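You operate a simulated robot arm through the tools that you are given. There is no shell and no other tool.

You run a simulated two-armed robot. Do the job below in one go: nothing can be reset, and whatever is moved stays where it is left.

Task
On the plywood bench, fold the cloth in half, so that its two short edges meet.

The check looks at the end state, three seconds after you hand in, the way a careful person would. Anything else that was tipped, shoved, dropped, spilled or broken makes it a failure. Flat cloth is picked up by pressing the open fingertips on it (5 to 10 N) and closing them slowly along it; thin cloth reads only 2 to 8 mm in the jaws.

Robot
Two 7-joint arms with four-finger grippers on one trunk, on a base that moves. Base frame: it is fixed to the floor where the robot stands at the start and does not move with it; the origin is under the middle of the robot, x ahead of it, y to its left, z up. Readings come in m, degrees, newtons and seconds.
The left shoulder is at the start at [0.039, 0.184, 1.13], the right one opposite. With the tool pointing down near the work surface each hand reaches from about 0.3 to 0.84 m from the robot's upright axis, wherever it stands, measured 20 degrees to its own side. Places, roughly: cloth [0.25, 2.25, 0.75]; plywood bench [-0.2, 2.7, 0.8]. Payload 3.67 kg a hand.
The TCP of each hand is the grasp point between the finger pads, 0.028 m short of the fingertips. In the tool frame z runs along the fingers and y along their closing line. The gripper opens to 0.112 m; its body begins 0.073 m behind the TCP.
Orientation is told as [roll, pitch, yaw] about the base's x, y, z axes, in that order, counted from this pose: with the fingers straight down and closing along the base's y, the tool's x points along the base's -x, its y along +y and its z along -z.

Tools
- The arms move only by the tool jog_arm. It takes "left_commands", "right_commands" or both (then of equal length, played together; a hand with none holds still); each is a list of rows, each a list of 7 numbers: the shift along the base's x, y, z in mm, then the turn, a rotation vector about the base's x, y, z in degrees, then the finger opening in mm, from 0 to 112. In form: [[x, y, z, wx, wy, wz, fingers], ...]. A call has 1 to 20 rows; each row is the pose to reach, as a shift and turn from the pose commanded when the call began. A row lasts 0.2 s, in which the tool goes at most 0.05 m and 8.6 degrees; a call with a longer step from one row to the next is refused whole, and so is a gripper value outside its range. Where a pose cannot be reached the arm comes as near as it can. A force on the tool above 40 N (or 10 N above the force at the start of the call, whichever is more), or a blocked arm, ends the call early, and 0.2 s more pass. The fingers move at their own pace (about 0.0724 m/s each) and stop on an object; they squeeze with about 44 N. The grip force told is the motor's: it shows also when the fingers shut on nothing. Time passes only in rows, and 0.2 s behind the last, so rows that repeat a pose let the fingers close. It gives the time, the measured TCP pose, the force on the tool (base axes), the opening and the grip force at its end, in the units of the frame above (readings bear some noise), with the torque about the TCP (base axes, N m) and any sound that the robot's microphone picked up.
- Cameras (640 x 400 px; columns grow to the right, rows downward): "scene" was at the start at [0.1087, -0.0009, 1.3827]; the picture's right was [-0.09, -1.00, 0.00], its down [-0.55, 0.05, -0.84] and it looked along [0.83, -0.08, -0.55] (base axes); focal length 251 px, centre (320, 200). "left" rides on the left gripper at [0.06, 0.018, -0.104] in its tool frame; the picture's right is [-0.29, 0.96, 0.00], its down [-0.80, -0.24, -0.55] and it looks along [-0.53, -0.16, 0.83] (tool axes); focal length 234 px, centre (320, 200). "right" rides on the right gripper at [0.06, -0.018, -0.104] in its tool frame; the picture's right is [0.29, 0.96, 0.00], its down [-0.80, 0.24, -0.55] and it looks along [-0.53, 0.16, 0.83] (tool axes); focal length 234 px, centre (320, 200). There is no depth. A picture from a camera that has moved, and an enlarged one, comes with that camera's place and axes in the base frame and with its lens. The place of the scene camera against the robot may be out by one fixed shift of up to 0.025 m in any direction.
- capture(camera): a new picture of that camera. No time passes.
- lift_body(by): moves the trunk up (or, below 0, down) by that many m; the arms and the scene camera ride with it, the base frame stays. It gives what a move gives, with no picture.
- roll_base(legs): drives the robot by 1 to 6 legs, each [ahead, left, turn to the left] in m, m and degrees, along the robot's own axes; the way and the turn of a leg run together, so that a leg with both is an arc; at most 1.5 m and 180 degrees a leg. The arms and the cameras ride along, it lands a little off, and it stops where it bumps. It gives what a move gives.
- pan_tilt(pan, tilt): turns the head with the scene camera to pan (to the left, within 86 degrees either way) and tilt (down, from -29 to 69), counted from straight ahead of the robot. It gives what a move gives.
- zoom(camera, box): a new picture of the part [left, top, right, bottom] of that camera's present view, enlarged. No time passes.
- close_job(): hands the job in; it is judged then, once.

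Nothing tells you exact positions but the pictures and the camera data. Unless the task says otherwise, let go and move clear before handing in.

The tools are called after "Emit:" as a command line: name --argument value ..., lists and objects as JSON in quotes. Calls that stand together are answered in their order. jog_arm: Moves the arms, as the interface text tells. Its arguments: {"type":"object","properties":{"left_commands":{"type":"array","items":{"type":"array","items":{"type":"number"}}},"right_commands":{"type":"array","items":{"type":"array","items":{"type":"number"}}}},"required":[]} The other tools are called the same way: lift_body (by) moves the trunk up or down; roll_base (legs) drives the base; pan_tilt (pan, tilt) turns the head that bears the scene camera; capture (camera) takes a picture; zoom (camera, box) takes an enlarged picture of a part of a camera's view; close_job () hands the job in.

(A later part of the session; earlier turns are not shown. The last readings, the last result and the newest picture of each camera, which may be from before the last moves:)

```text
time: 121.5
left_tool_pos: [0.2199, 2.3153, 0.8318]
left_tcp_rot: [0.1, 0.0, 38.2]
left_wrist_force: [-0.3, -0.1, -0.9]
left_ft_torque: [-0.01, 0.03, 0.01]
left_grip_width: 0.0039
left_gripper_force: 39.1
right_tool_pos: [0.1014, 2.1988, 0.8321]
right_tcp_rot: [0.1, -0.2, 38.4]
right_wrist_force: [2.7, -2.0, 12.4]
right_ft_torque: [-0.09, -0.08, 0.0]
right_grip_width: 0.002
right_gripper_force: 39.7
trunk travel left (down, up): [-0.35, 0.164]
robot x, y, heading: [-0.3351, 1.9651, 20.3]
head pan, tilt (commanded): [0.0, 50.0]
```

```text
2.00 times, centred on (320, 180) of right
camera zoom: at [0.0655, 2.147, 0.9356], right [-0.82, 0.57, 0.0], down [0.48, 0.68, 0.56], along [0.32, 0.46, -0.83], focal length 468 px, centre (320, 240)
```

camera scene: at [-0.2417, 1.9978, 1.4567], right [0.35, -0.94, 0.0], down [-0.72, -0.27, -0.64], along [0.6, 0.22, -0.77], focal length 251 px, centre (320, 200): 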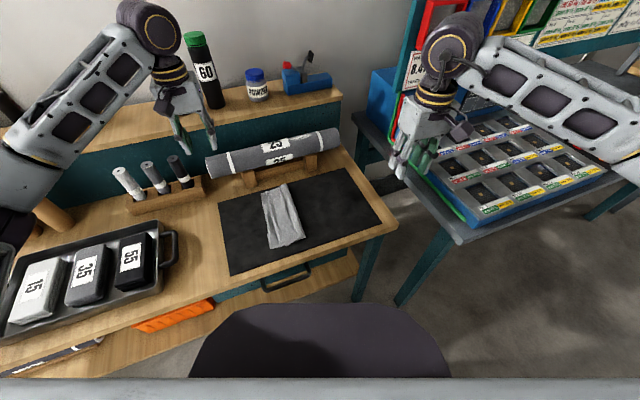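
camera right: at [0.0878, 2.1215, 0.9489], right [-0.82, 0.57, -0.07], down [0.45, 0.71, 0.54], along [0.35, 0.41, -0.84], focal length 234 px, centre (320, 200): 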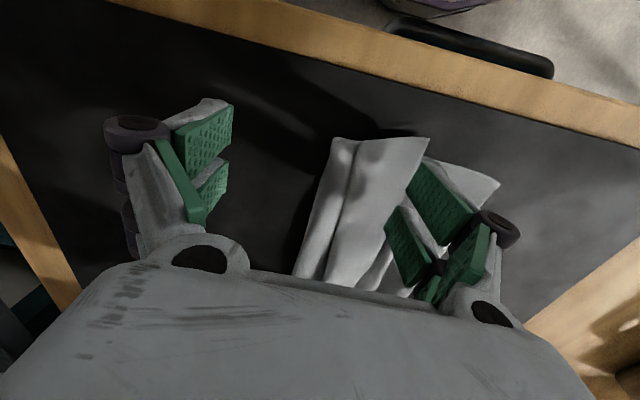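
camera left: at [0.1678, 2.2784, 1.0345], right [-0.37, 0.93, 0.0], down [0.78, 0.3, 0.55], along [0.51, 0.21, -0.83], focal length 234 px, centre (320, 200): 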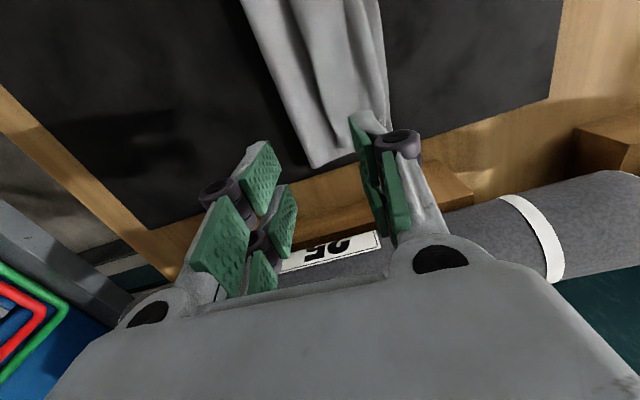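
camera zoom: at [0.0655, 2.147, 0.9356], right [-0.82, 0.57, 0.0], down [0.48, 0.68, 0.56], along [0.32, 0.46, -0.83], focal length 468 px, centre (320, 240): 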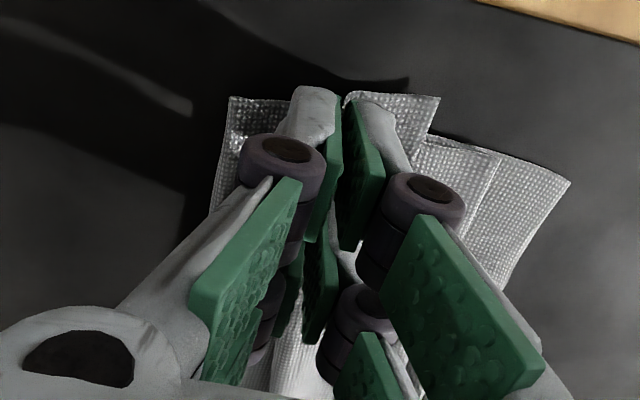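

Both jaws read cloth (3.9 and 2.0 mm). I'll lift 4 cm slowly and check what was caught.

Emit:
jog_arm --left_commands '[[0, 0, 5, 0, 0, 0, 0], [0, 0, 12, 0, 0, 0, 0], [0, 0, 20, 0, 0, 0, 0], [0, 0, 28, 0, 0, 0, 0], [0, 0, 36, 0, 0, 0, 0], [0, 0, 44, 0, 0, 0, 0], [0, 0, 44, 0, 0, 0, 0]]' --right_commands '[[0, 0, 5, 0, 0, 0, 0], [0, 0, 12, 0, 0, 0, 0], [0, 0, 20, 0, 0, 0, 0], [0, 0, 28, 0, 0, 0, 0], [0, 0, 36, 0, 0, 0, 0], [0, 0, 44, 0, 0, 0, 0], [0, 0, 44, 0, 0, 0, 0]]'

Emit:
capture --camera "left"

Emit:
capture --camera "right"

Emit:
zoom --camera "scene" --box '[220, 130, 380, 260]'

```text
time: 123.1
left_tool_pos: [0.2197, 2.3166, 0.8761]
left_tcp_rot: [0.1, -0.1, 38.3]
left_wrist_force: [0.0, -0.3, -0.3]
left_ft_torque: [0.02, 0.04, 0.0]
left_grip_width: 0.0035
left_gripper_force: 44.7
right_tool_pos: [0.1011, 2.1991, 0.8764]
right_tcp_rot: [0.1, -0.1, 38.3]
right_wrist_force: [0.6, -0.5, 0.1]
right_ft_torque: [0.03, 0.05, -0.01]
right_grip_width: 0.0015
right_gripper_force: 38.7
trunk travel left (down, up): [-0.35, 0.164]
robot x, y, heading: [-0.3355, 1.96, 20.3]
head pan, tilt (commanded): [0.0, 50.0]
```

```text
taken
camera left: at [0.1618, 2.2925, 0.981], right [-0.37, 0.93, 0.0], down [0.78, 0.31, 0.55], along [0.51, 0.2, -0.83], focal length 234 px, centre (320, 200)
```

left: 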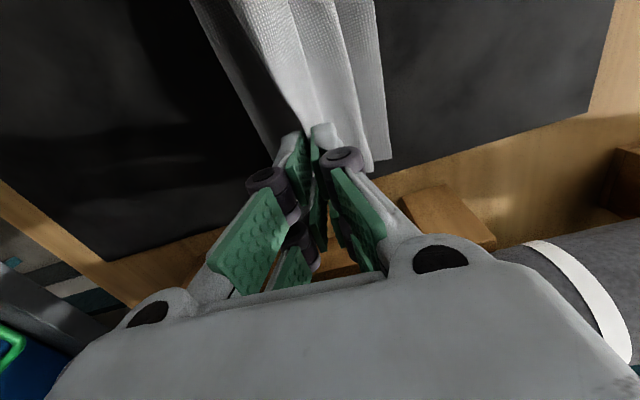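

```text
taken
camera right: at [0.0659, 2.1471, 0.9796], right [-0.82, 0.57, 0.0], down [0.48, 0.68, 0.55], along [0.32, 0.46, -0.83], focal length 234 px, centre (320, 200)
```

right: 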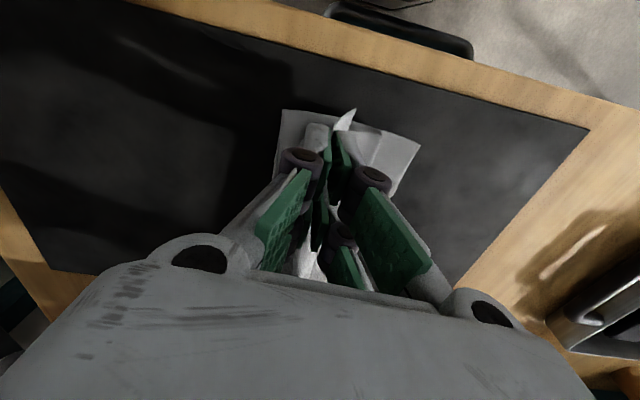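

```text
3.08 times, centred on (300, 195) of scene
camera zoom: at [-0.2419, 1.9985, 1.4567], right [0.35, -0.94, 0.0], down [-0.72, -0.27, -0.64], along [0.6, 0.22, -0.77], focal length 771 px, centre (382, 215)
```

zoom: 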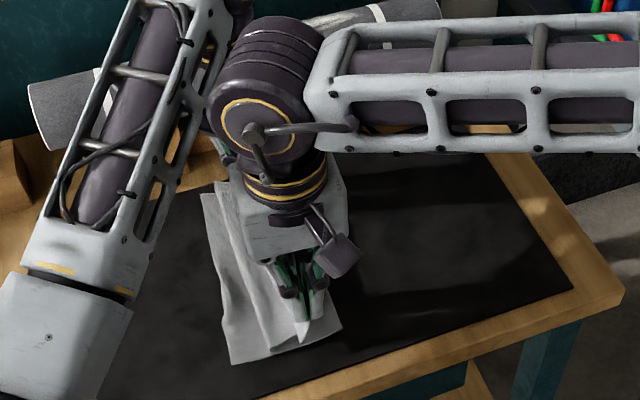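

The lift caught the middle of the upper layer on both hands. I'll go on lifting slowly so both halves hang.

Emit:
jog_arm --left_commands '[[0, 0, 8, 0, 0, 0, 0], [0, 0, 17, 0, 0, 0, 0], [0, 0, 26, 0, 0, 0, 0], [0, 0, 35, 0, 0, 0, 0], [0, 0, 44, 0, 0, 0, 0], [0, 0, 53, 0, 0, 0, 0], [0, 0, 62, 0, 0, 0, 0], [0, 0, 71, 0, 0, 0, 0], [0, 0, 80, 0, 0, 0, 0], [0, 0, 90, 0, 0, 0, 0], [0, 0, 100, 0, 0, 0, 0], [0, 0, 110, 0, 0, 0, 0], [0, 0, 120, 0, 0, 0, 0], [0, 0, 130, 0, 0, 0, 0], [0, 0, 140, 0, 0, 0, 0], [0, 0, 150, 0, 0, 0, 0], [0, 0, 150, 0, 0, 0, 0], [0, 0, 150, 0, 0, 0, 0]]' --right_commands '[[0, 0, 8, 0, 0, 0, 0], [0, 0, 17, 0, 0, 0, 0], [0, 0, 26, 0, 0, 0, 0], [0, 0, 35, 0, 0, 0, 0], [0, 0, 44, 0, 0, 0, 0], [0, 0, 53, 0, 0, 0, 0], [0, 0, 62, 0, 0, 0, 0], [0, 0, 71, 0, 0, 0, 0], [0, 0, 80, 0, 0, 0, 0], [0, 0, 90, 0, 0, 0, 0], [0, 0, 100, 0, 0, 0, 0], [0, 0, 110, 0, 0, 0, 0], [0, 0, 120, 0, 0, 0, 0], [0, 0, 130, 0, 0, 0, 0], [0, 0, 140, 0, 0, 0, 0], [0, 0, 150, 0, 0, 0, 0], [0, 0, 150, 0, 0, 0, 0], [0, 0, 150, 0, 0, 0, 0]]'

Emit:
capture --camera "scene"

Emit:
zoom --camera "scene" --box '[220, 100, 380, 260]'

Emit:
capture --camera "left"

Emit:
capture --camera "right"

```text
time: 126.9
left_tool_pos: [0.2193, 2.3163, 1.027]
left_tcp_rot: [0.1, 0.0, 38.4]
left_wrist_force: [-0.1, 0.3, 1.8]
left_ft_torque: [-0.11, -0.08, -0.02]
left_grip_width: 0.0011
left_gripper_force: 36.8
right_tool_pos: [0.1005, 2.1999, 1.0252]
right_tcp_rot: [0.0, 0.0, 38.4]
right_wrist_force: [0.1, 1.1, 0.0]
right_ft_torque: [0.03, 0.02, -0.01]
right_grip_width: 0.0023
right_gripper_force: 39.1
trunk travel left (down, up): [-0.35, 0.164]
robot x, y, heading: [-0.3318, 1.9608, 20.3]
head pan, tilt (commanded): [0.0, 50.0]
```

```text
taken
camera scene: at [-0.2419, 1.9984, 1.4567], right [0.35, -0.94, 0.0], down [-0.72, -0.27, -0.64], along [0.6, 0.22, -0.77], focal length 251 px, centre (320, 200)
```

scene: 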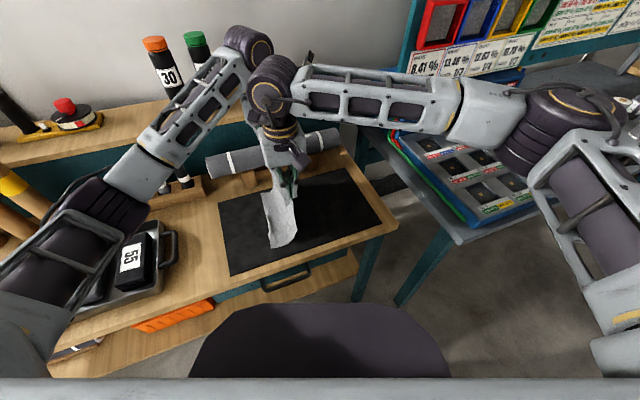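

```text
2.50 times, centred on (300, 180) of scene
camera zoom: at [-0.2419, 1.9984, 1.4567], right [0.35, -0.94, 0.0], down [-0.72, -0.27, -0.64], along [0.6, 0.22, -0.77], focal length 626 px, centre (370, 250)
```

zoom: 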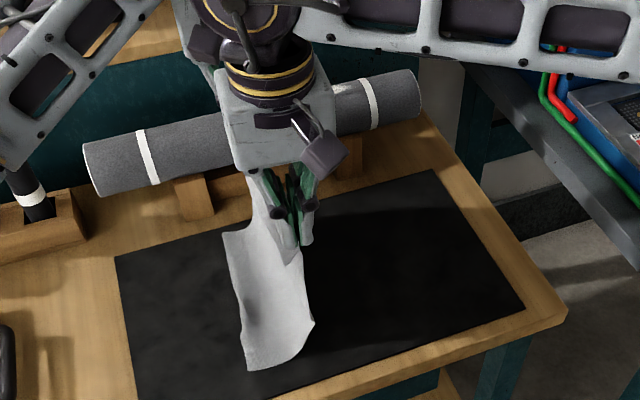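

```text
taken
camera left: at [0.1615, 2.2925, 1.1302], right [-0.37, 0.93, 0.0], down [0.78, 0.31, 0.55], along [0.51, 0.21, -0.83], focal length 234 px, centre (320, 200)
```

left: 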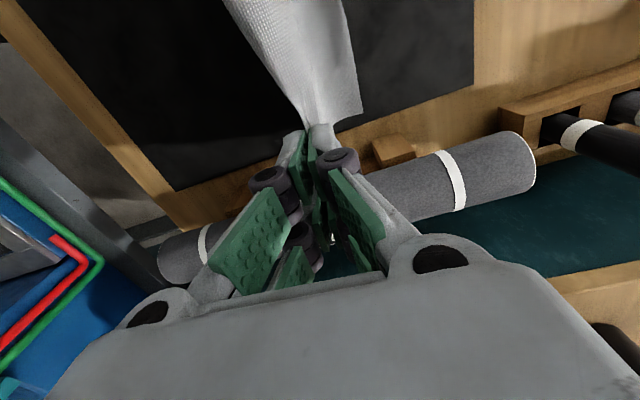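

```text
taken
camera right: at [0.0655, 2.1473, 1.1296], right [-0.82, 0.57, 0.0], down [0.48, 0.68, 0.55], along [0.32, 0.46, -0.83], focal length 234 px, centre (320, 200)
```

right: 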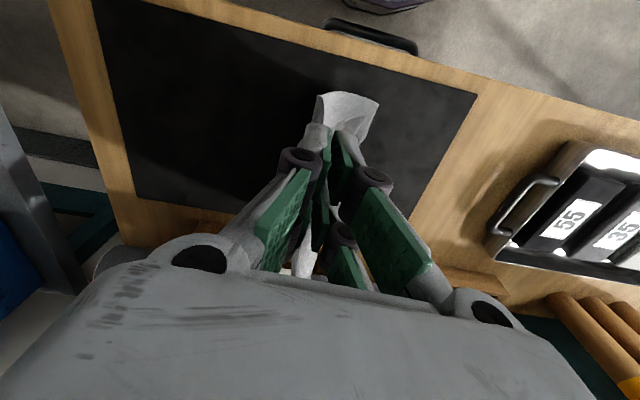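

Emit:
zoom --camera "scene" --box '[260, 160, 312, 252]'

Emit:
zoom --camera "left" --box '[200, 0, 420, 180]'

Emit:
zoom --camera "right" --box '[240, 70, 440, 290]'

```text
4.35 times, centred on (286, 206) of scene
camera zoom: at [-0.2419, 1.9984, 1.4567], right [0.35, -0.94, 0.0], down [-0.72, -0.27, -0.64], along [0.6, 0.22, -0.77], focal length 1090 px, centre (468, 174)
```

zoom: 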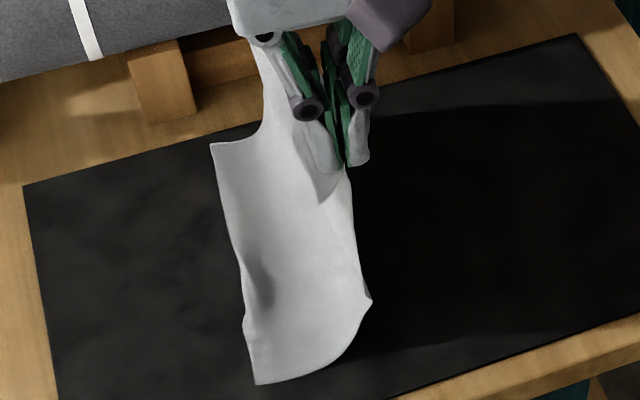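

```text
2.22 times, centred on (310, 90) of left
camera zoom: at [0.1615, 2.2925, 1.1302], right [-0.37, 0.93, 0.0], down [0.78, 0.31, 0.55], along [0.51, 0.21, -0.83], focal length 520 px, centre (342, 444)
```

zoom: 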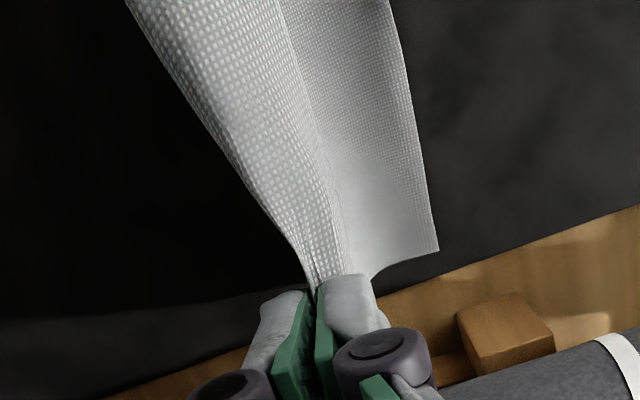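

```text
1.82 times, centred on (340, 180) of right
camera zoom: at [0.0655, 2.1473, 1.1296], right [-0.82, 0.57, 0.0], down [0.48, 0.68, 0.55], along [0.32, 0.46, -0.83], focal length 426 px, centre (284, 236)
```

zoom: 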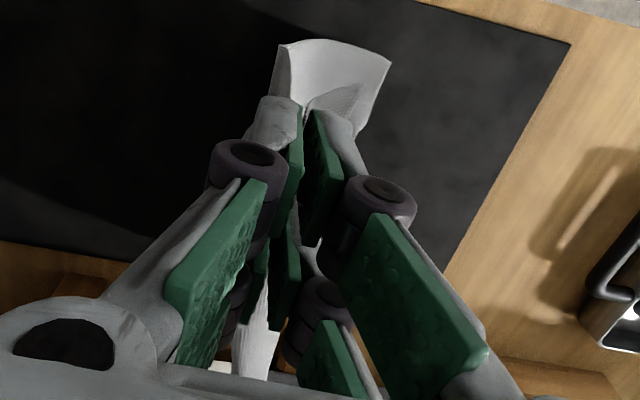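

Now the scene view shows the cloth straightened, held close to its upper edge with only a small flap. Best next step: lay it out flat again as a single layer (free edge to the right), then pinch it at its middle so both halves hang equally. First I lift it clear and shift right.

Emit:
jog_arm --left_commands '[[0, 0, 12, 0, 0, 0, 0], [0, 0, 24, 0, 0, 0, 0], [0, 0, 36, 0, 0, 0, 0], [0, 0, 48, 0, 0, 0, 0], [0, 0, 60, 0, 0, 0, 0], [0, 0, 72, 0, 0, 0, 0], [0, 0, 84, 0, 0, 0, 0], [0, 0, 92, 0, 0, 0, 0], [0, 0, 95, 0, 0, 0, 0], [0, 0, 95, 0, 0, 0, 0], [0, 0, 95, 0, 0, 0, 0]]' --right_commands '[[0, 0, 12, 0, 0, 0, 0], [0, 0, 24, 0, 0, 0, 0], [0, 0, 36, 0, 0, 0, 0], [0, 0, 48, 0, 0, 0, 0], [0, 0, 60, 0, 0, 0, 0], [0, 0, 72, 0, 0, 0, 0], [0, 0, 84, 0, 0, 0, 0], [0, 0, 92, 0, 0, 0, 0], [0, 0, 95, 0, 0, 0, 0], [0, 0, 95, 0, 0, 0, 0], [0, 0, 95, 0, 0, 0, 0]]'

Emit:
zoom --camera "scene" --box '[220, 100, 380, 260]'

Emit:
capture --camera "left"

Emit:
capture --camera "right"

```text
time: 129.3
left_tool_pos: [0.2194, 2.3156, 1.1207]
left_tcp_rot: [0.1, -0.1, 38.3]
left_wrist_force: [0.3, 0.3, -5.1]
left_ft_torque: [-0.01, -0.04, -0.01]
left_grip_width: 0.0022
left_gripper_force: 35.2
right_tool_pos: [0.1001, 2.1989, 1.1188]
right_tcp_rot: [0.1, 0.1, 38.4]
right_wrist_force: [0.1, -1.1, -0.3]
right_ft_torque: [0.01, -0.01, 0.01]
right_grip_width: 0.0019
right_gripper_force: 38.9
trunk travel left (down, up): [-0.35, 0.164]
robot x, y, heading: [-0.3295, 1.9618, 20.5]
head pan, tilt (commanded): [0.0, 50.0]
```

```text
2.50 times, centred on (300, 180) of scene
camera zoom: at [-0.2419, 1.9986, 1.4567], right [0.35, -0.94, 0.0], down [-0.72, -0.27, -0.64], along [0.6, 0.22, -0.77], focal length 626 px, centre (370, 250)
```

zoom: 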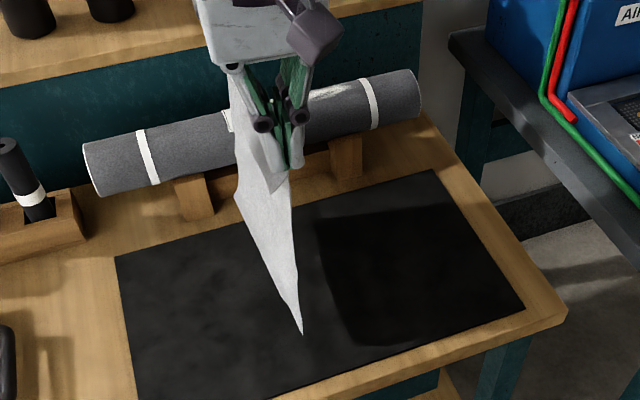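

```text
taken
camera left: at [0.1617, 2.2926, 1.2262], right [-0.37, 0.93, 0.0], down [0.77, 0.31, 0.55], along [0.51, 0.2, -0.83], focal length 234 px, centre (320, 200)
```

left: 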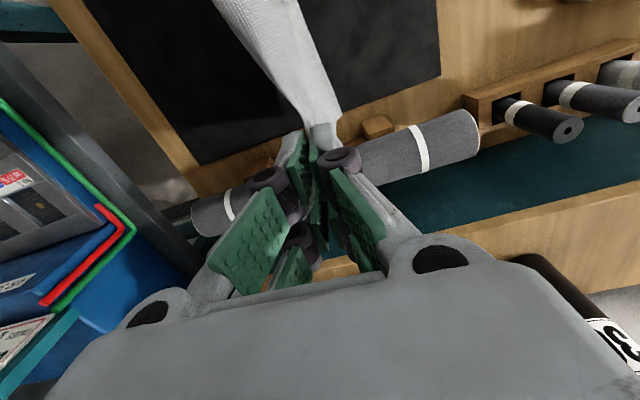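

```text
taken
camera right: at [0.0654, 2.1478, 1.2236], right [-0.82, 0.57, 0.0], down [0.48, 0.68, 0.55], along [0.32, 0.46, -0.83], focal length 234 px, centre (320, 200)
```

right: 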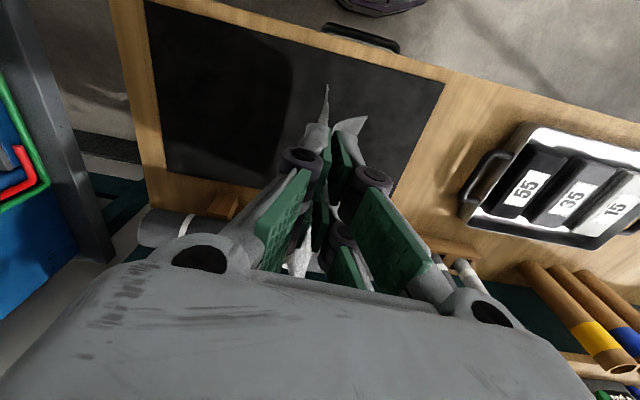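

The cloth hangs straight with its free edge about 3.5 cm above the mat. I'll shift both hands 14 cm to the right before laying it out flat leftwards.

Emit:
jog_arm --left_commands '[[4, -5, 0, 0, 0, 0, 0], [12, -15, 0, 0, 0, 0, 0], [20, -25.2, 0, 0, 0, 0, 0], [28, -35.3, 0, 0, 0, 0, 0], [36, -45.4, 0, 0, 0, 0, 0], [44, -55.5, 0, 0, 0, 0, 0], [52, -65.6, 0, 0, 0, 0, 0], [60, -75.7, 0, 0, 0, 0, 0], [68, -85.8, 0, 0, 0, 0, 0], [76, -95.8, 0, 0, 0, 0, 0], [83, -104.7, 0, 0, 0, 0, 0], [87, -109.7, 0, 0, 0, 0, 0], [87, -109.7, -6, 0, 0, 0, 0], [87, -109.7, -12, 0, 0, 0, 0], [87, -109.7, -15, 0, 0, 0, 0], [87, -109.7, -15, 0, 0, 0, 0], [87, -109.7, -15, 0, 0, 0, 0]]' --right_commands '[[4, -5, 0, 0, 0, 0, 0], [12, -15, 0, 0, 0, 0, 0], [20, -25.2, 0, 0, 0, 0, 0], [28, -35.3, 0, 0, 0, 0, 0], [36, -45.4, 0, 0, 0, 0, 0], [44, -55.5, 0, 0, 0, 0, 0], [52, -65.6, 0, 0, 0, 0, 0], [60, -75.7, 0, 0, 0, 0, 0], [68, -85.8, 0, 0, 0, 0, 0], [76, -95.8, 0, 0, 0, 0, 0], [83, -104.7, 0, 0, 0, 0, 0], [87, -109.7, 0, 0, 0, 0, 0], [87, -109.7, -6, 0, 0, 0, 0], [87, -109.7, -12, 0, 0, 0, 0], [87, -109.7, -15, 0, 0, 0, 0], [87, -109.7, -15, 0, 0, 0, 0], [87, -109.7, -15, 0, 0, 0, 0]]'

Emit:
zoom --camera "scene" --box '[250, 100, 410, 260]'

Emit:
capture --camera "right"

```text
time: 132.9
left_tool_pos: [0.3058, 2.2058, 1.1066]
left_tcp_rot: [0.1, 0.0, 38.2]
left_wrist_force: [-0.7, -0.2, 3.7]
left_ft_torque: [0.02, 0.02, -0.01]
left_grip_width: 0.002
left_gripper_force: 41.6
right_tool_pos: [0.1868, 2.0889, 1.1053]
right_tcp_rot: [0.1, 0.0, 38.4]
right_wrist_force: [-0.1, 0.9, 0.3]
right_ft_torque: [0.04, -0.01, 0.0]
right_grip_width: 0.0018
right_gripper_force: 39.5
trunk travel left (down, up): [-0.35, 0.164]
robot x, y, heading: [-0.3375, 1.9575, 20.4]
head pan, tilt (commanded): [0.0, 50.0]
```

```text
2.50 times, centred on (330, 180) of scene
camera zoom: at [-0.2419, 1.9984, 1.4567], right [0.35, -0.94, 0.0], down [-0.72, -0.27, -0.64], along [0.6, 0.22, -0.77], focal length 626 px, centre (295, 250)
```

zoom: 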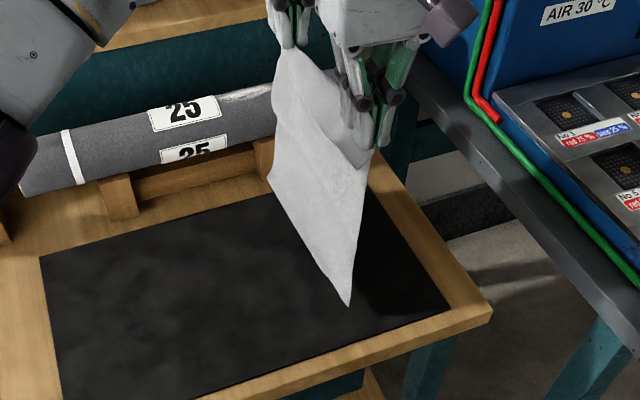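

```text
taken
camera right: at [0.1523, 2.0375, 1.2091], right [-0.82, 0.57, 0.0], down [0.48, 0.68, 0.55], along [0.32, 0.46, -0.83], focal length 234 px, centre (320, 200)
```

right: 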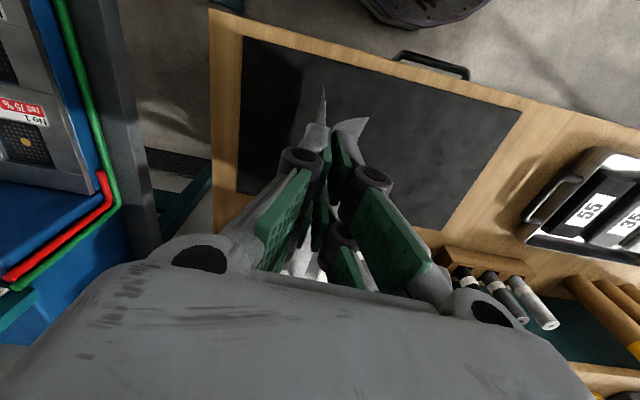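

Emit:
zoom --camera "scene" --box '[305, 100, 365, 180]'

Emit:
zoom --camera "left" --box '[160, 0, 420, 180]'

```text
5.00 times, centred on (335, 140) of scene
camera zoom: at [-0.2419, 1.9984, 1.4567], right [0.35, -0.94, 0.0], down [-0.72, -0.27, -0.64], along [0.6, 0.22, -0.77], focal length 1253 px, centre (245, 500)
```

zoom: 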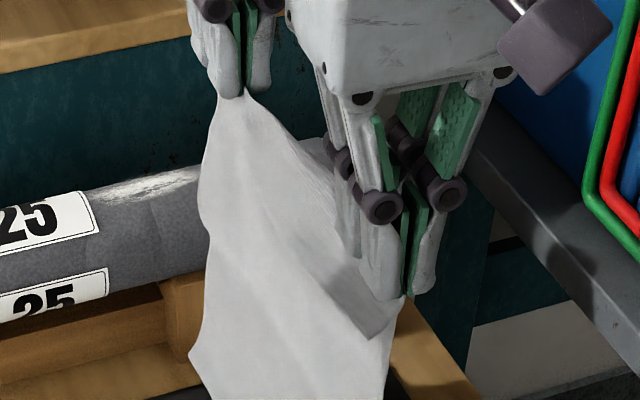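

```text
2.22 times, centred on (290, 90) of left
camera zoom: at [0.2486, 2.1832, 1.2111], right [-0.37, 0.93, 0.0], down [0.78, 0.31, 0.55], along [0.51, 0.2, -0.83], focal length 520 px, centre (387, 444)
```

zoom: 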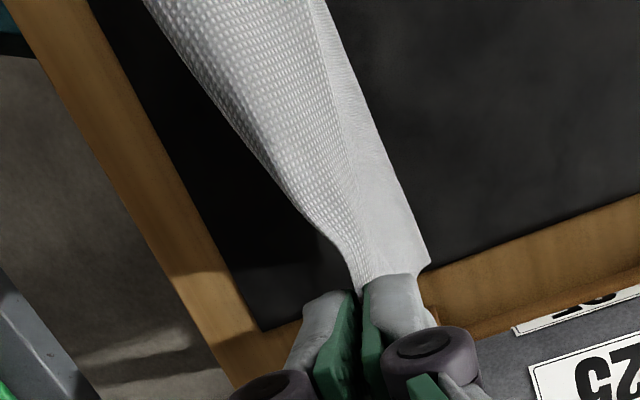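

The whole sheet hangs flat between the hands, free edge just above the mat at R ≈ +0.11. Now I lay it down leftwards, going down and left at equal pace.

Emit:
jog_arm --left_commands '[[0, 0, -8, 0, 0, 0, 0], [0, 0, -16, 0, 0, 0, 0], [-1.9, 2.4, -22, 0, 0, 0, 0], [-5.6, 7.1, -29, 0, 0, 0, 0], [-10.6, 13.3, -37, 0, 0, 0, 0], [-16.1, 20.4, -46, 0, 0, 0, 0], [-21.7, 27.4, -55, 0, 0, 0, 0], [-27.3, 34.5, -64, 0, 0, 0, 0], [-32.9, 41.5, -73, 0, 0, 0, 0], [-38.5, 48.6, -82, 0, 0, 0, 0], [-44.1, 55.6, -91, 0, 0, 0, 0], [-49.7, 62.7, -100, 0, 0, 0, 0], [-55.3, 69.7, -109, 0, 0, 0, 0], [-60.9, 76.8, -118, 0, 0, 0, 0], [-60.9, 76.8, -118, 0, 0, 0, 0]]' --right_commands '[[0, 0, -8, 0, 0, 0, 0], [0, 0, -16, 0, 0, 0, 0], [-1.9, 2.4, -22, 0, 0, 0, 0], [-5.6, 7.1, -29, 0, 0, 0, 0], [-10.6, 13.3, -37, 0, 0, 0, 0], [-16.1, 20.4, -46, 0, 0, 0, 0], [-21.7, 27.4, -55, 0, 0, 0, 0], [-27.3, 34.5, -64, 0, 0, 0, 0], [-32.9, 41.5, -73, 0, 0, 0, 0], [-38.5, 48.6, -82, 0, 0, 0, 0], [-44.1, 55.6, -91, 0, 0, 0, 0], [-49.7, 62.7, -100, 0, 0, 0, 0], [-55.3, 69.7, -109, 0, 0, 0, 0], [-60.9, 76.8, -118, 0, 0, 0, 0], [-60.9, 76.8, -118, 0, 0, 0, 0]]'

Emit:
zoom --camera "scene" --box '[220, 110, 400, 260]'

Emit:
capture --camera "right"

Emit:
capture --camera "left"

```text
time: 136.1
left_tool_pos: [0.2465, 2.2834, 0.9883]
left_tcp_rot: [0.1, 0.0, 38.3]
left_wrist_force: [0.2, 1.3, -0.8]
left_ft_torque: [0.06, -0.01, 0.01]
left_grip_width: 0.0032
left_gripper_force: 39.1
right_tool_pos: [0.1269, 2.1663, 0.9873]
right_tcp_rot: [0.0, -0.1, 38.4]
right_wrist_force: [0.5, -0.5, -0.2]
right_ft_torque: [0.01, -0.02, 0.03]
right_grip_width: 0.0021
right_gripper_force: 38.9
trunk travel left (down, up): [-0.35, 0.164]
robot x, y, heading: [-0.3372, 1.9621, 20.0]
head pan, tilt (commanded): [0.0, 50.0]
```

```text
2.67 times, centred on (310, 185) of scene
camera zoom: at [-0.2419, 1.9979, 1.4567], right [0.35, -0.94, 0.0], down [-0.72, -0.27, -0.64], along [0.6, 0.22, -0.77], focal length 668 px, centre (347, 240)
```

zoom: 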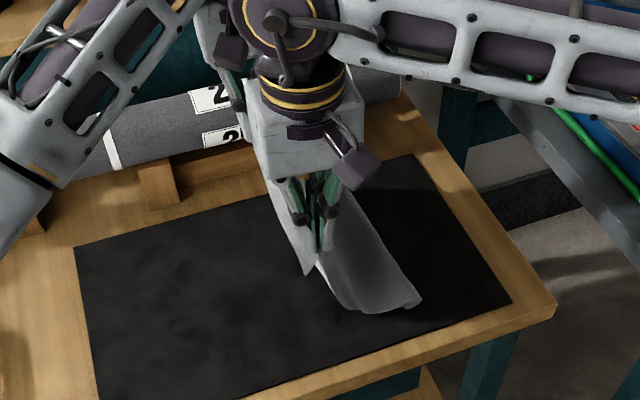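

```text
taken
camera right: at [0.0917, 2.1145, 1.0917], right [-0.82, 0.57, 0.0], down [0.48, 0.68, 0.56], along [0.32, 0.46, -0.83], focal length 234 px, centre (320, 200)
```

right: 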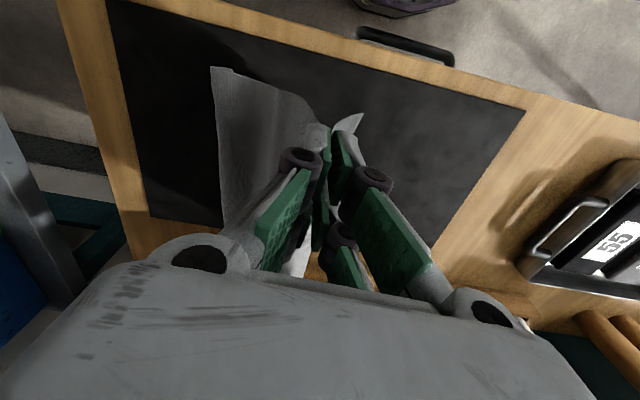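

```text
taken
camera left: at [0.1877, 2.2591, 1.0926], right [-0.37, 0.93, 0.0], down [0.77, 0.3, 0.55], along [0.51, 0.21, -0.83], focal length 234 px, centre (320, 200)
```

left: 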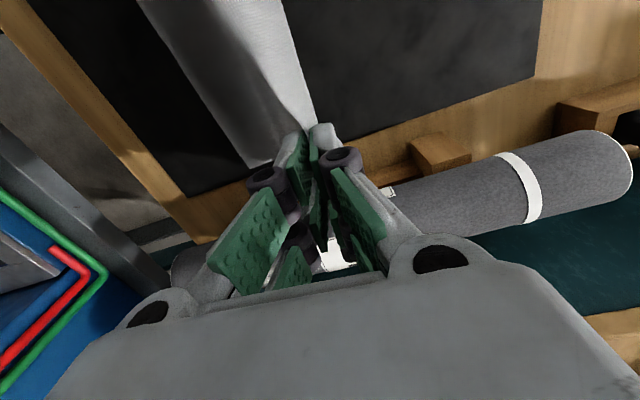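

The sheet is laying out leftwards properly. I'll finish laying it, overshooting slightly left and then coming back right while lowering so the small flap ends up lying outward.

Emit:
jog_arm --left_commands '[[-6.2, 7.8, -10, 0, 0, 0, 0], [-13.7, 17.2, -21, 0, 0, 0, 0], [-21.1, 26.6, -32, 0, 0, 0, 0], [-28.6, 36.1, -43, 0, 0, 0, 0], [-36, 45.5, -54, 0, 0, 0, 0], [-43.5, 54.9, -64, 0, 0, 0, 0], [-50.9, 64.3, -74, 0, 0, 0, 0], [-58.4, 73.7, -83, 0, 0, 0, 0], [-65.8, 83.1, -91, 0, 0, 0, 0], [-73.3, 92.5, -98, 0, 0, 0, 0], [-80.7, 101.9, -103, 0, 0, 0, 0], [-88.2, 111.3, -106, 0, 0, 0, 0], [-93.2, 117.6, -108, 0, 0, 0, 0], [-91.9, 116, -115, 0, 0, 0, 0], [-89.4, 112.9, -122, 0, 0, 0, 0], [-87, 109.7, -129, 0, 0, 0, 0], [-84.5, 106.6, -136, 0, 0, 0, 0], [-82.6, 104.2, -141, 0, 0, 0, 0], [-82.6, 104.2, -141, 0, 0, 0, 0]]' --right_commands '[[-6.2, 7.8, -10, 0, 0, 0, 0], [-13.7, 17.2, -21, 0, 0, 0, 0], [-21.1, 26.6, -32, 0, 0, 0, 0], [-28.6, 36.1, -43, 0, 0, 0, 0], [-36, 45.5, -54, 0, 0, 0, 0], [-43.5, 54.9, -64, 0, 0, 0, 0], [-50.9, 64.3, -74, 0, 0, 0, 0], [-58.4, 73.7, -83, 0, 0, 0, 0], [-65.8, 83.1, -91, 0, 0, 0, 0], [-73.3, 92.5, -98, 0, 0, 0, 0], [-80.7, 101.9, -103, 0, 0, 0, 0], [-88.2, 111.3, -106, 0, 0, 0, 0], [-93.2, 117.6, -108, 0, 0, 0, 0], [-91.9, 116, -115, 0, 0, 0, 0], [-89.4, 112.9, -122, 0, 0, 0, 0], [-87, 109.7, -129, 0, 0, 0, 0], [-84.5, 106.6, -136, 0, 0, 0, 0], [-82.6, 104.2, -141, 0, 0, 0, 0], [-82.6, 104.2, -141, 0, 0, 0, 0]]'

Emit:
zoom --camera "scene" --box '[200, 130, 390, 270]'

Emit:
capture --camera "right"

Emit:
capture --camera "left"

```text
time: 140.1
left_tool_pos: [0.163, 2.3867, 0.8477]
left_tcp_rot: [0.1, 0.1, 38.3]
left_wrist_force: [-0.6, 1.0, 1.4]
left_ft_torque: [0.03, -0.01, -0.02]
left_grip_width: 0.0014
left_gripper_force: 37.1
right_tool_pos: [0.0437, 2.2709, 0.8469]
right_tcp_rot: [0.2, 0.0, 38.4]
right_wrist_force: [-0.2, 0.1, 0.0]
right_ft_torque: [0.03, -0.01, -0.01]
right_grip_width: 0.0017
right_gripper_force: 39.2
trunk travel left (down, up): [-0.35, 0.164]
robot x, y, heading: [-0.339, 1.9632, 19.8]
head pan, tilt (commanded): [0.0, 50.0]
```

```text
2.86 times, centred on (295, 200) of scene
camera zoom: at [-0.2421, 1.9986, 1.4567], right [0.35, -0.94, 0.0], down [-0.72, -0.27, -0.64], along [0.6, 0.22, -0.77], focal length 716 px, centre (391, 200)
```

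zoom: 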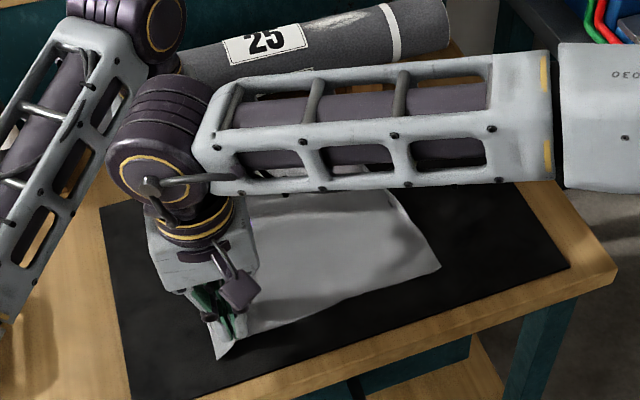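

```text
taken
camera right: at [0.0082, 2.2188, 0.9499], right [-0.82, 0.57, 0.0], down [0.48, 0.68, 0.55], along [0.32, 0.46, -0.83], focal length 234 px, centre (320, 200)
```

right: 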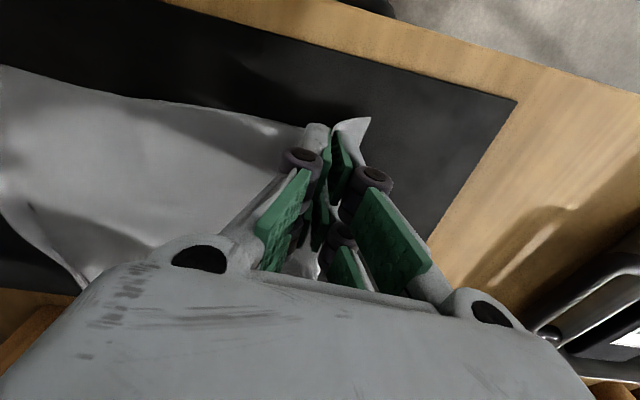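

```text
taken
camera left: at [0.1055, 2.3632, 0.9513], right [-0.37, 0.93, 0.0], down [0.77, 0.31, 0.55], along [0.51, 0.2, -0.83], focal length 234 px, centre (320, 200)
```

left: 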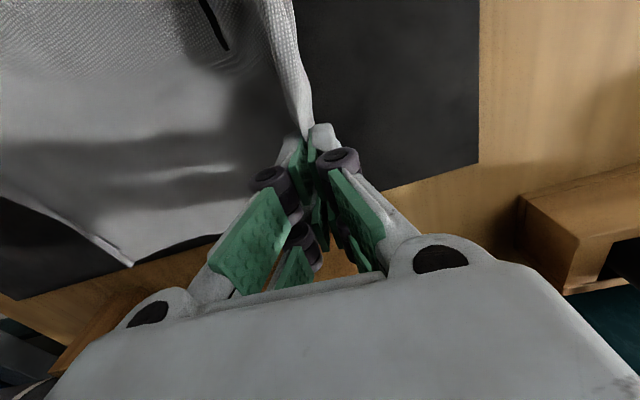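

The sheet lies flat again. I'll lower the last centimetre, open the fingers and raise the hands.

Emit:
jog_arm --left_commands '[[1.5, -2, -4, 0, 0, 0, 0], [3, -4, -8, 0, 0, 0, 0], [3, -4, -10, 0, 0, 0, 0], [3, -4, -10, 0, 0, 0, 6], [3, -4, -10, 0, 0, 0, 12], [3, -4, -10, 0, 0, 0, 18], [3, -4, -10, 0, 0, 0, 24], [3, -4, -10, 0, 0, 0, 30], [3, -4, -5, 0, 0, 0, 36], [3, -4, 5, 0, 0, 0, 40], [3, -4, 25, 0, 0, 0, 45], [3, -4, 50, 0, 0, 0, 45], [3, -4, 80, 0, 0, 0, 45], [3, -4, 110, 0, 0, 0, 45]]' --right_commands '[[1.5, -2, -4, 0, 0, 0, 0], [3, -4, -8, 0, 0, 0, 0], [3, -4, -10, 0, 0, 0, 0], [3, -4, -10, 0, 0, 0, 6], [3, -4, -10, 0, 0, 0, 12], [3, -4, -10, 0, 0, 0, 18], [3, -4, -10, 0, 0, 0, 24], [3, -4, -10, 0, 0, 0, 30], [3, -4, -5, 0, 0, 0, 36], [3, -4, 5, 0, 0, 0, 40], [3, -4, 25, 0, 0, 0, 45], [3, -4, 50, 0, 0, 0, 45], [3, -4, 80, 0, 0, 0, 45], [3, -4, 110, 0, 0, 0, 45]]'

Emit:
capture --camera "right"

Emit:
capture --camera "left"

Emit:
zoom --camera "scene" --box '[200, 130, 390, 270]'

```text
time: 143.1
left_tool_pos: [0.168, 2.3836, 0.9579]
left_tcp_rot: [0.1, 0.0, 38.3]
left_wrist_force: [0.2, 0.5, -0.3]
left_ft_torque: [0.02, -0.06, 0.04]
left_grip_width: 0.0451
left_gripper_force: 0.0
right_tool_pos: [0.0457, 2.2656, 0.958]
right_tcp_rot: [0.0, -0.1, 38.4]
right_wrist_force: [-0.1, -1.4, 0.2]
right_ft_torque: [0.02, 0.02, 0.05]
right_grip_width: 0.0451
right_gripper_force: 0.0
trunk travel left (down, up): [-0.35, 0.164]
robot x, y, heading: [-0.3347, 1.9591, 20.3]
head pan, tilt (commanded): [0.0, 50.0]
```

```text
taken
camera right: at [0.0116, 2.2147, 1.0613], right [-0.82, 0.57, 0.0], down [0.48, 0.68, 0.56], along [0.32, 0.46, -0.83], focal length 234 px, centre (320, 200)
```

right: 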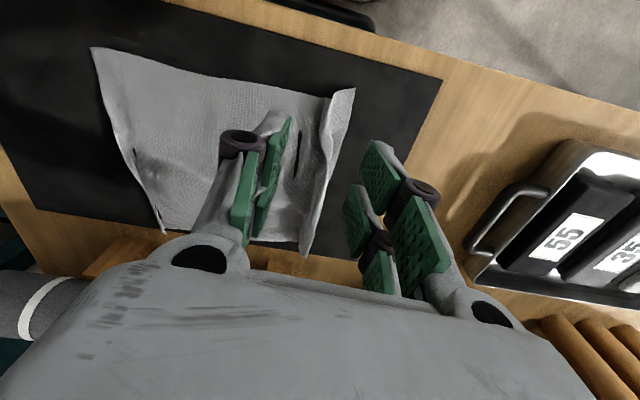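

```text
taken
camera left: at [0.1093, 2.3603, 1.0619], right [-0.37, 0.93, 0.0], down [0.78, 0.31, 0.55], along [0.51, 0.21, -0.83], focal length 234 px, centre (320, 200)
```

left: 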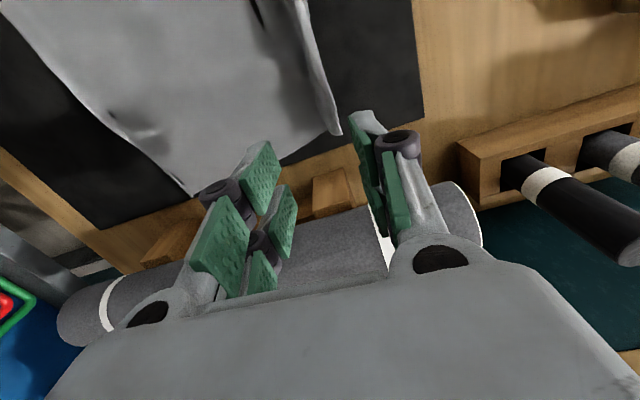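

```text
2.86 times, centred on (295, 200) of scene
camera zoom: at [-0.2423, 1.9979, 1.4568], right [0.35, -0.94, 0.0], down [-0.72, -0.27, -0.64], along [0.6, 0.22, -0.77], focal length 716 px, centre (391, 200)
```

zoom: 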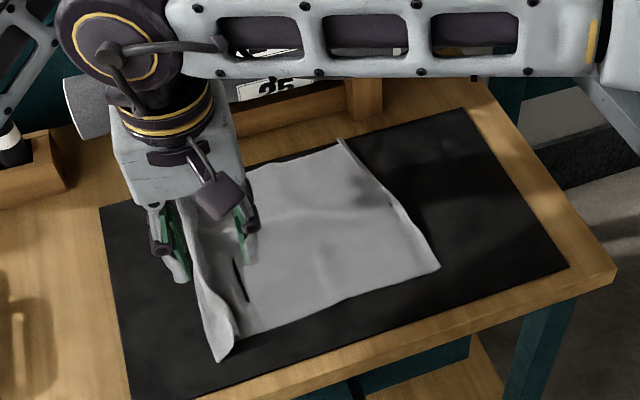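

The cloth is laid out flat again with just a small ridge near its left edge. I'll move the hands aside for a clear view.

Emit:
jog_arm --left_commands '[[-8, 10, 20, 0, 0, 0, 45], [-16, 20, 40, 0, 0, 0, 45], [-28, 35, 60, 0, 0, 0, 45], [-40, 50, 80, 0, 0, 0, 45], [-52, 65, 100, 0, 0, 0, 45], [-60, 75, 110, 0, 0, 0, 45], [-60, 75, 110, 0, 0, 0, 45], [-60, 75, 110, 0, 0, 0, 45], [-60, 75, 110, 0, 0, 0, 45], [-60, 75, 110, 0, 0, 0, 45], [-60, 75, 110, 0, 0, 0, 45]]' --right_commands '[[10, -20, 20, 0, 0, 0, 45], [22, -48, 40, 0, 0, 0, 45], [36, -78, 60, 0, 0, 0, 45], [52, -108, 80, 0, 0, 0, 45], [68, -138, 100, 0, 0, 0, 45], [84, -168, 110, 0, 0, 0, 45], [100, -198, 110, 0, 0, 0, 45], [116, -228, 110, 0, 0, 0, 45], [132, -258, 110, 0, 0, 0, 45], [148, -285, 110, 0, 0, 0, 45], [164, -310, 110, 0, 0, 0, 45]]'

Emit:
capture --camera "scene"

Emit:
zoom --camera "scene" --box '[220, 160, 364, 260]'

Emit:
capture --camera "left"

```text
time: 145.5
left_tool_pos: [0.1076, 2.4577, 1.0657]
left_tcp_rot: [0.3, -0.1, 38.3]
left_wrist_force: [-0.2, -0.4, -0.5]
left_ft_torque: [-0.02, -0.02, 0.01]
left_grip_width: 0.0452
left_gripper_force: 0.1
right_tool_pos: [0.2124, 1.9565, 1.0632]
right_tcp_rot: [0.1, 0.0, 38.5]
right_wrist_force: [0.7, -0.5, -0.5]
right_ft_torque: [0.0, 0.03, -0.01]
right_grip_width: 0.0449
right_gripper_force: 0.0
trunk travel left (down, up): [-0.35, 0.164]
robot x, y, heading: [-0.3393, 1.9638, 20.3]
head pan, tilt (commanded): [0.0, 50.0]
```

```text
taken
camera scene: at [-0.2418, 1.9974, 1.4567], right [0.35, -0.94, 0.0], down [-0.72, -0.27, -0.64], along [0.6, 0.22, -0.77], focal length 251 px, centre (320, 200)
```

scene: 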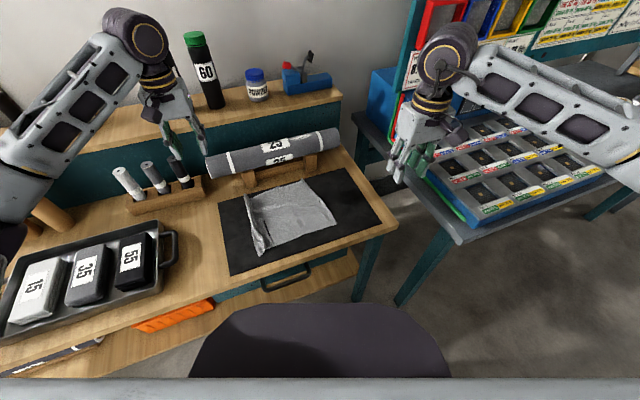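

```text
4.00 times, centred on (292, 210) of scene
camera zoom: at [-0.2418, 1.9974, 1.4567], right [0.35, -0.94, 0.0], down [-0.72, -0.27, -0.64], along [0.6, 0.22, -0.77], focal length 1002 px, centre (432, 160)
```

zoom: 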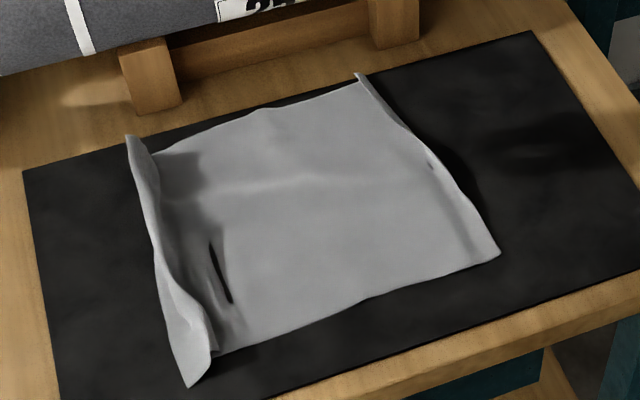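

```text
taken
camera left: at [0.0487, 2.4342, 1.1716], right [-0.37, 0.93, 0.0], down [0.77, 0.31, 0.55], along [0.51, 0.21, -0.83], focal length 234 px, centre (320, 200)
```

left: 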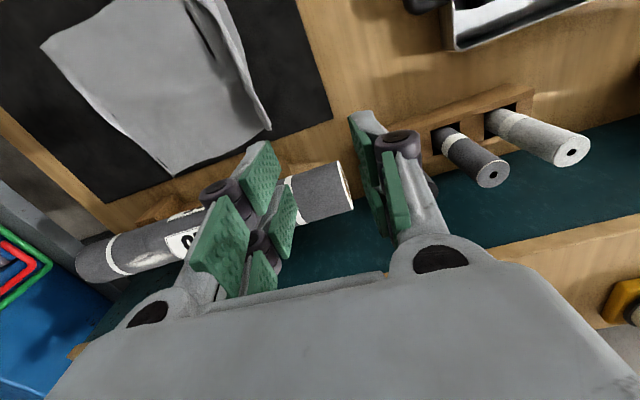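

The cloth is flat apart from a ridge near its left edge, and it now lies turned about 13°. Its middle line (0.1485 m from the right edge) runs through the flat part, so I'll bring both hands over that line, turned 13° to match, fingers at 26 mm.

Emit:
jog_arm --left_commands '[[10, -15, 0, 0, 0, 1.4, 40], [20, -30, 0, 0, 0, 2.8, 35], [30, -45, 0, 0, 0, 4.2, 30], [40, -60, 0, 0, 0, 5.6, 26], [50, -75, 0, 0, 0, 7, 26], [60, -90, -20, 0, 0, 8.4, 26], [70, -105, -45, 0, 0, 9.8, 26], [79.9, -119.3, -75, 0, 0, 11.2, 26], [79.9, -119.3, -110, 0, 0, 12.6, 26], [79.9, -119.3, -145, 0, 0, 13.4, 26], [79.9, -119.3, -180, 0, 0, 13.4, 26], [79.9, -119.3, -186, 0, 0, 13.4, 26], [79.9, -119.3, -186, 0, 0, 13.4, 26]]' --right_commands '[[-14, 28, 0, 0, 0, 1.4, 40], [-28, 56, 0, 0, 0, 2.8, 35], [-42, 85, 0, 0, 0, 4.2, 30], [-56, 113, 0, 0, 0, 5.6, 26], [-70, 141, 0, 0, 0, 7, 26], [-84, 170, -10, 0, 0, 8.4, 26], [-98, 198, -30, 0, 0, 9.8, 26], [-112, 226, -55, 0, 0, 11.2, 26], [-125.4, 254.7, -90, 0, 0, 12.6, 26], [-125.4, 254.7, -130, 0, 0, 13.3, 26], [-125.4, 254.7, -170, 0, 0, 13.3, 26], [-125.4, 254.7, -184, 0, 0, 13.3, 26], [-125.4, 254.7, -184, 0, 0, 13.3, 26]]'

Emit:
capture --camera "left"

Emit:
capture --camera "right"

Emit:
capture --camera "scene"

```text
time: 148.3
left_tool_pos: [0.1873, 2.34, 0.8813]
left_tcp_rot: [0.0, 0.1, 51.7]
left_wrist_force: [0.2, -0.6, 0.0]
left_ft_torque: [0.03, -0.01, 0.02]
left_grip_width: 0.0257
left_gripper_force: 0.1
right_tool_pos: [0.0864, 2.2116, 0.8836]
right_tcp_rot: [0.2, -0.1, 51.6]
right_wrist_force: [-0.4, -1.4, -0.1]
right_ft_torque: [-0.02, -0.04, 0.01]
right_grip_width: 0.0258
right_gripper_force: 0.1
trunk travel left (down, up): [-0.35, 0.164]
robot x, y, heading: [-0.3353, 1.9609, 20.8]
head pan, tilt (commanded): [0.0, 50.0]
```

```text
taken
camera left: at [0.1357, 2.3038, 0.9859], right [-0.57, 0.82, 0.0], down [0.68, 0.48, 0.55], along [0.45, 0.32, -0.83], focal length 234 px, centre (320, 200)
```

left: 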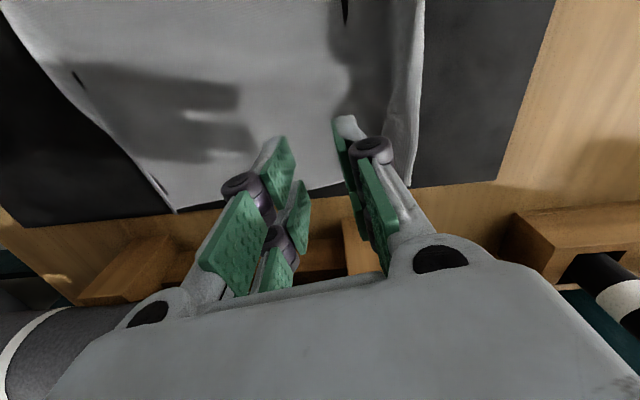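

```text
taken
camera right: at [0.0644, 2.1524, 0.9867], right [-0.93, 0.37, 0.0], down [0.31, 0.77, 0.56], along [0.2, 0.52, -0.83], focal length 234 px, centre (320, 200)
```

right: 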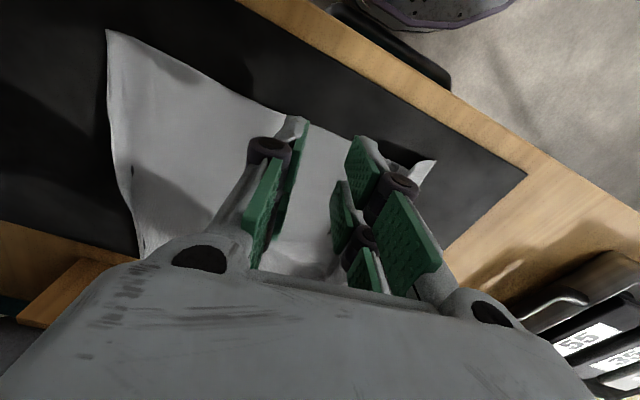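

```text
taken
camera scene: at [-0.2418, 1.9983, 1.4567], right [0.35, -0.94, 0.0], down [-0.72, -0.27, -0.64], along [0.6, 0.22, -0.77], focal length 251 px, centre (320, 200)
```

scene: 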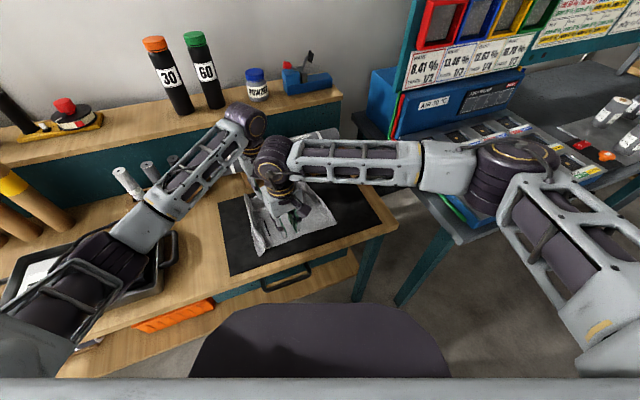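

The middle line computed from the corner positions passes within a few millimetres of both hands. I'll lower to just above contact.

Emit:
jog_arm --left_commands '[[2, -1.5, -15, 0, 0, 0, 26], [2, -1.5, -30, 0, 0, 0, 26], [2, -1.5, -40, 0, 0, 0, 26], [2, -1.5, -45, 0, 0, 0, 26], [2, -1.5, -46.5, 0, 0, 0, 26], [2, -1.5, -46.5, 0, 0, 0, 26]]' --right_commands '[[0, 0, -15, 0, 0, 0, 26], [0, 0, -30, 0, 0, 0, 26], [0, 0, -42, 0, 0, 0, 26], [0, 0, -47, 0, 0, 0, 26], [0, 0, -48.5, 0, 0, 0, 26], [0, 0, -48.5, 0, 0, 0, 26]]'

```text
time: 149.7
left_tool_pos: [0.1874, 2.3376, 0.8347]
left_tcp_rot: [0.1, 0.0, 51.7]
left_wrist_force: [-0.2, -0.7, -0.2]
left_ft_torque: [0.03, 0.0, 0.0]
left_grip_width: 0.026
left_gripper_force: 0.0
right_tool_pos: [0.0842, 2.2121, 0.8336]
right_tcp_rot: [0.2, 0.0, 51.7]
right_wrist_force: [0.2, -0.3, -0.2]
right_ft_torque: [-0.01, 0.03, 0.0]
right_grip_width: 0.0261
right_gripper_force: 0.0
trunk travel left (down, up): [-0.35, 0.164]
robot x, y, heading: [-0.3327, 1.9611, 20.3]
head pan, tilt (commanded): [0.0, 50.0]
```

Emit:
jog_arm --left_commands '[[0, 0, -1, 0, 0, 0, 26], [0, 0, -2, 0, 0, 0, 26], [0, 0, -2, 0, 0, 0, 26]]' --right_commands '[[0, 0, -1, 0, 0, 0, 26], [0, 0, -2, 0, 0, 0, 26], [0, 0, -2, 0, 0, 0, 26]]'

```text
time: 150.5
left_tool_pos: [0.1868, 2.3382, 0.832]
left_tcp_rot: [0.1, -0.1, 51.7]
left_wrist_force: [-1.0, -0.2, -0.7]
left_ft_torque: [0.0, 0.0, -0.03]
left_grip_width: 0.0259
left_gripper_force: 0.0
right_tool_pos: [0.0857, 2.2118, 0.8315]
right_tcp_rot: [0.1, 0.0, 51.7]
right_wrist_force: [0.4, -0.2, -0.4]
right_ft_torque: [-0.01, -0.01, -0.02]
right_grip_width: 0.0259
right_gripper_force: 0.1
trunk travel left (down, up): [-0.35, 0.164]
robot x, y, heading: [-0.3332, 1.9621, 20.1]
head pan, tilt (commanded): [0.0, 50.0]
```

Emit:
jog_arm --left_commands '[[0, 0, -0.8, 0, 0, 0, 26], [0, 0, -1.4, 0, 0, 0, 26], [0, 0, -1.4, 0, 0, 0, 26]]' --right_commands '[[0, 0, -0.8, 0, 0, 0, 26], [0, 0, -1.4, 0, 0, 0, 26], [0, 0, -1.4, 0, 0, 0, 26]]'

```text
time: 151.3
left_tool_pos: [0.1882, 2.3382, 0.8321]
left_tcp_rot: [0.1, 0.0, 51.7]
left_wrist_force: [-0.2, 2.0, 3.3]
left_ft_torque: [0.04, -0.02, 0.02]
left_grip_width: 0.0258
left_gripper_force: 0.1
right_tool_pos: [0.0847, 2.2119, 0.8323]
right_tcp_rot: [0.2, 0.0, 51.8]
right_wrist_force: [0.7, 0.1, 8.2]
right_ft_torque: [0.0, -0.1, 0.0]
right_grip_width: 0.0258
right_gripper_force: 0.1
trunk travel left (down, up): [-0.35, 0.164]
robot x, y, heading: [-0.3331, 1.9612, 20.0]
head pan, tilt (commanded): [0.0, 50.0]
```

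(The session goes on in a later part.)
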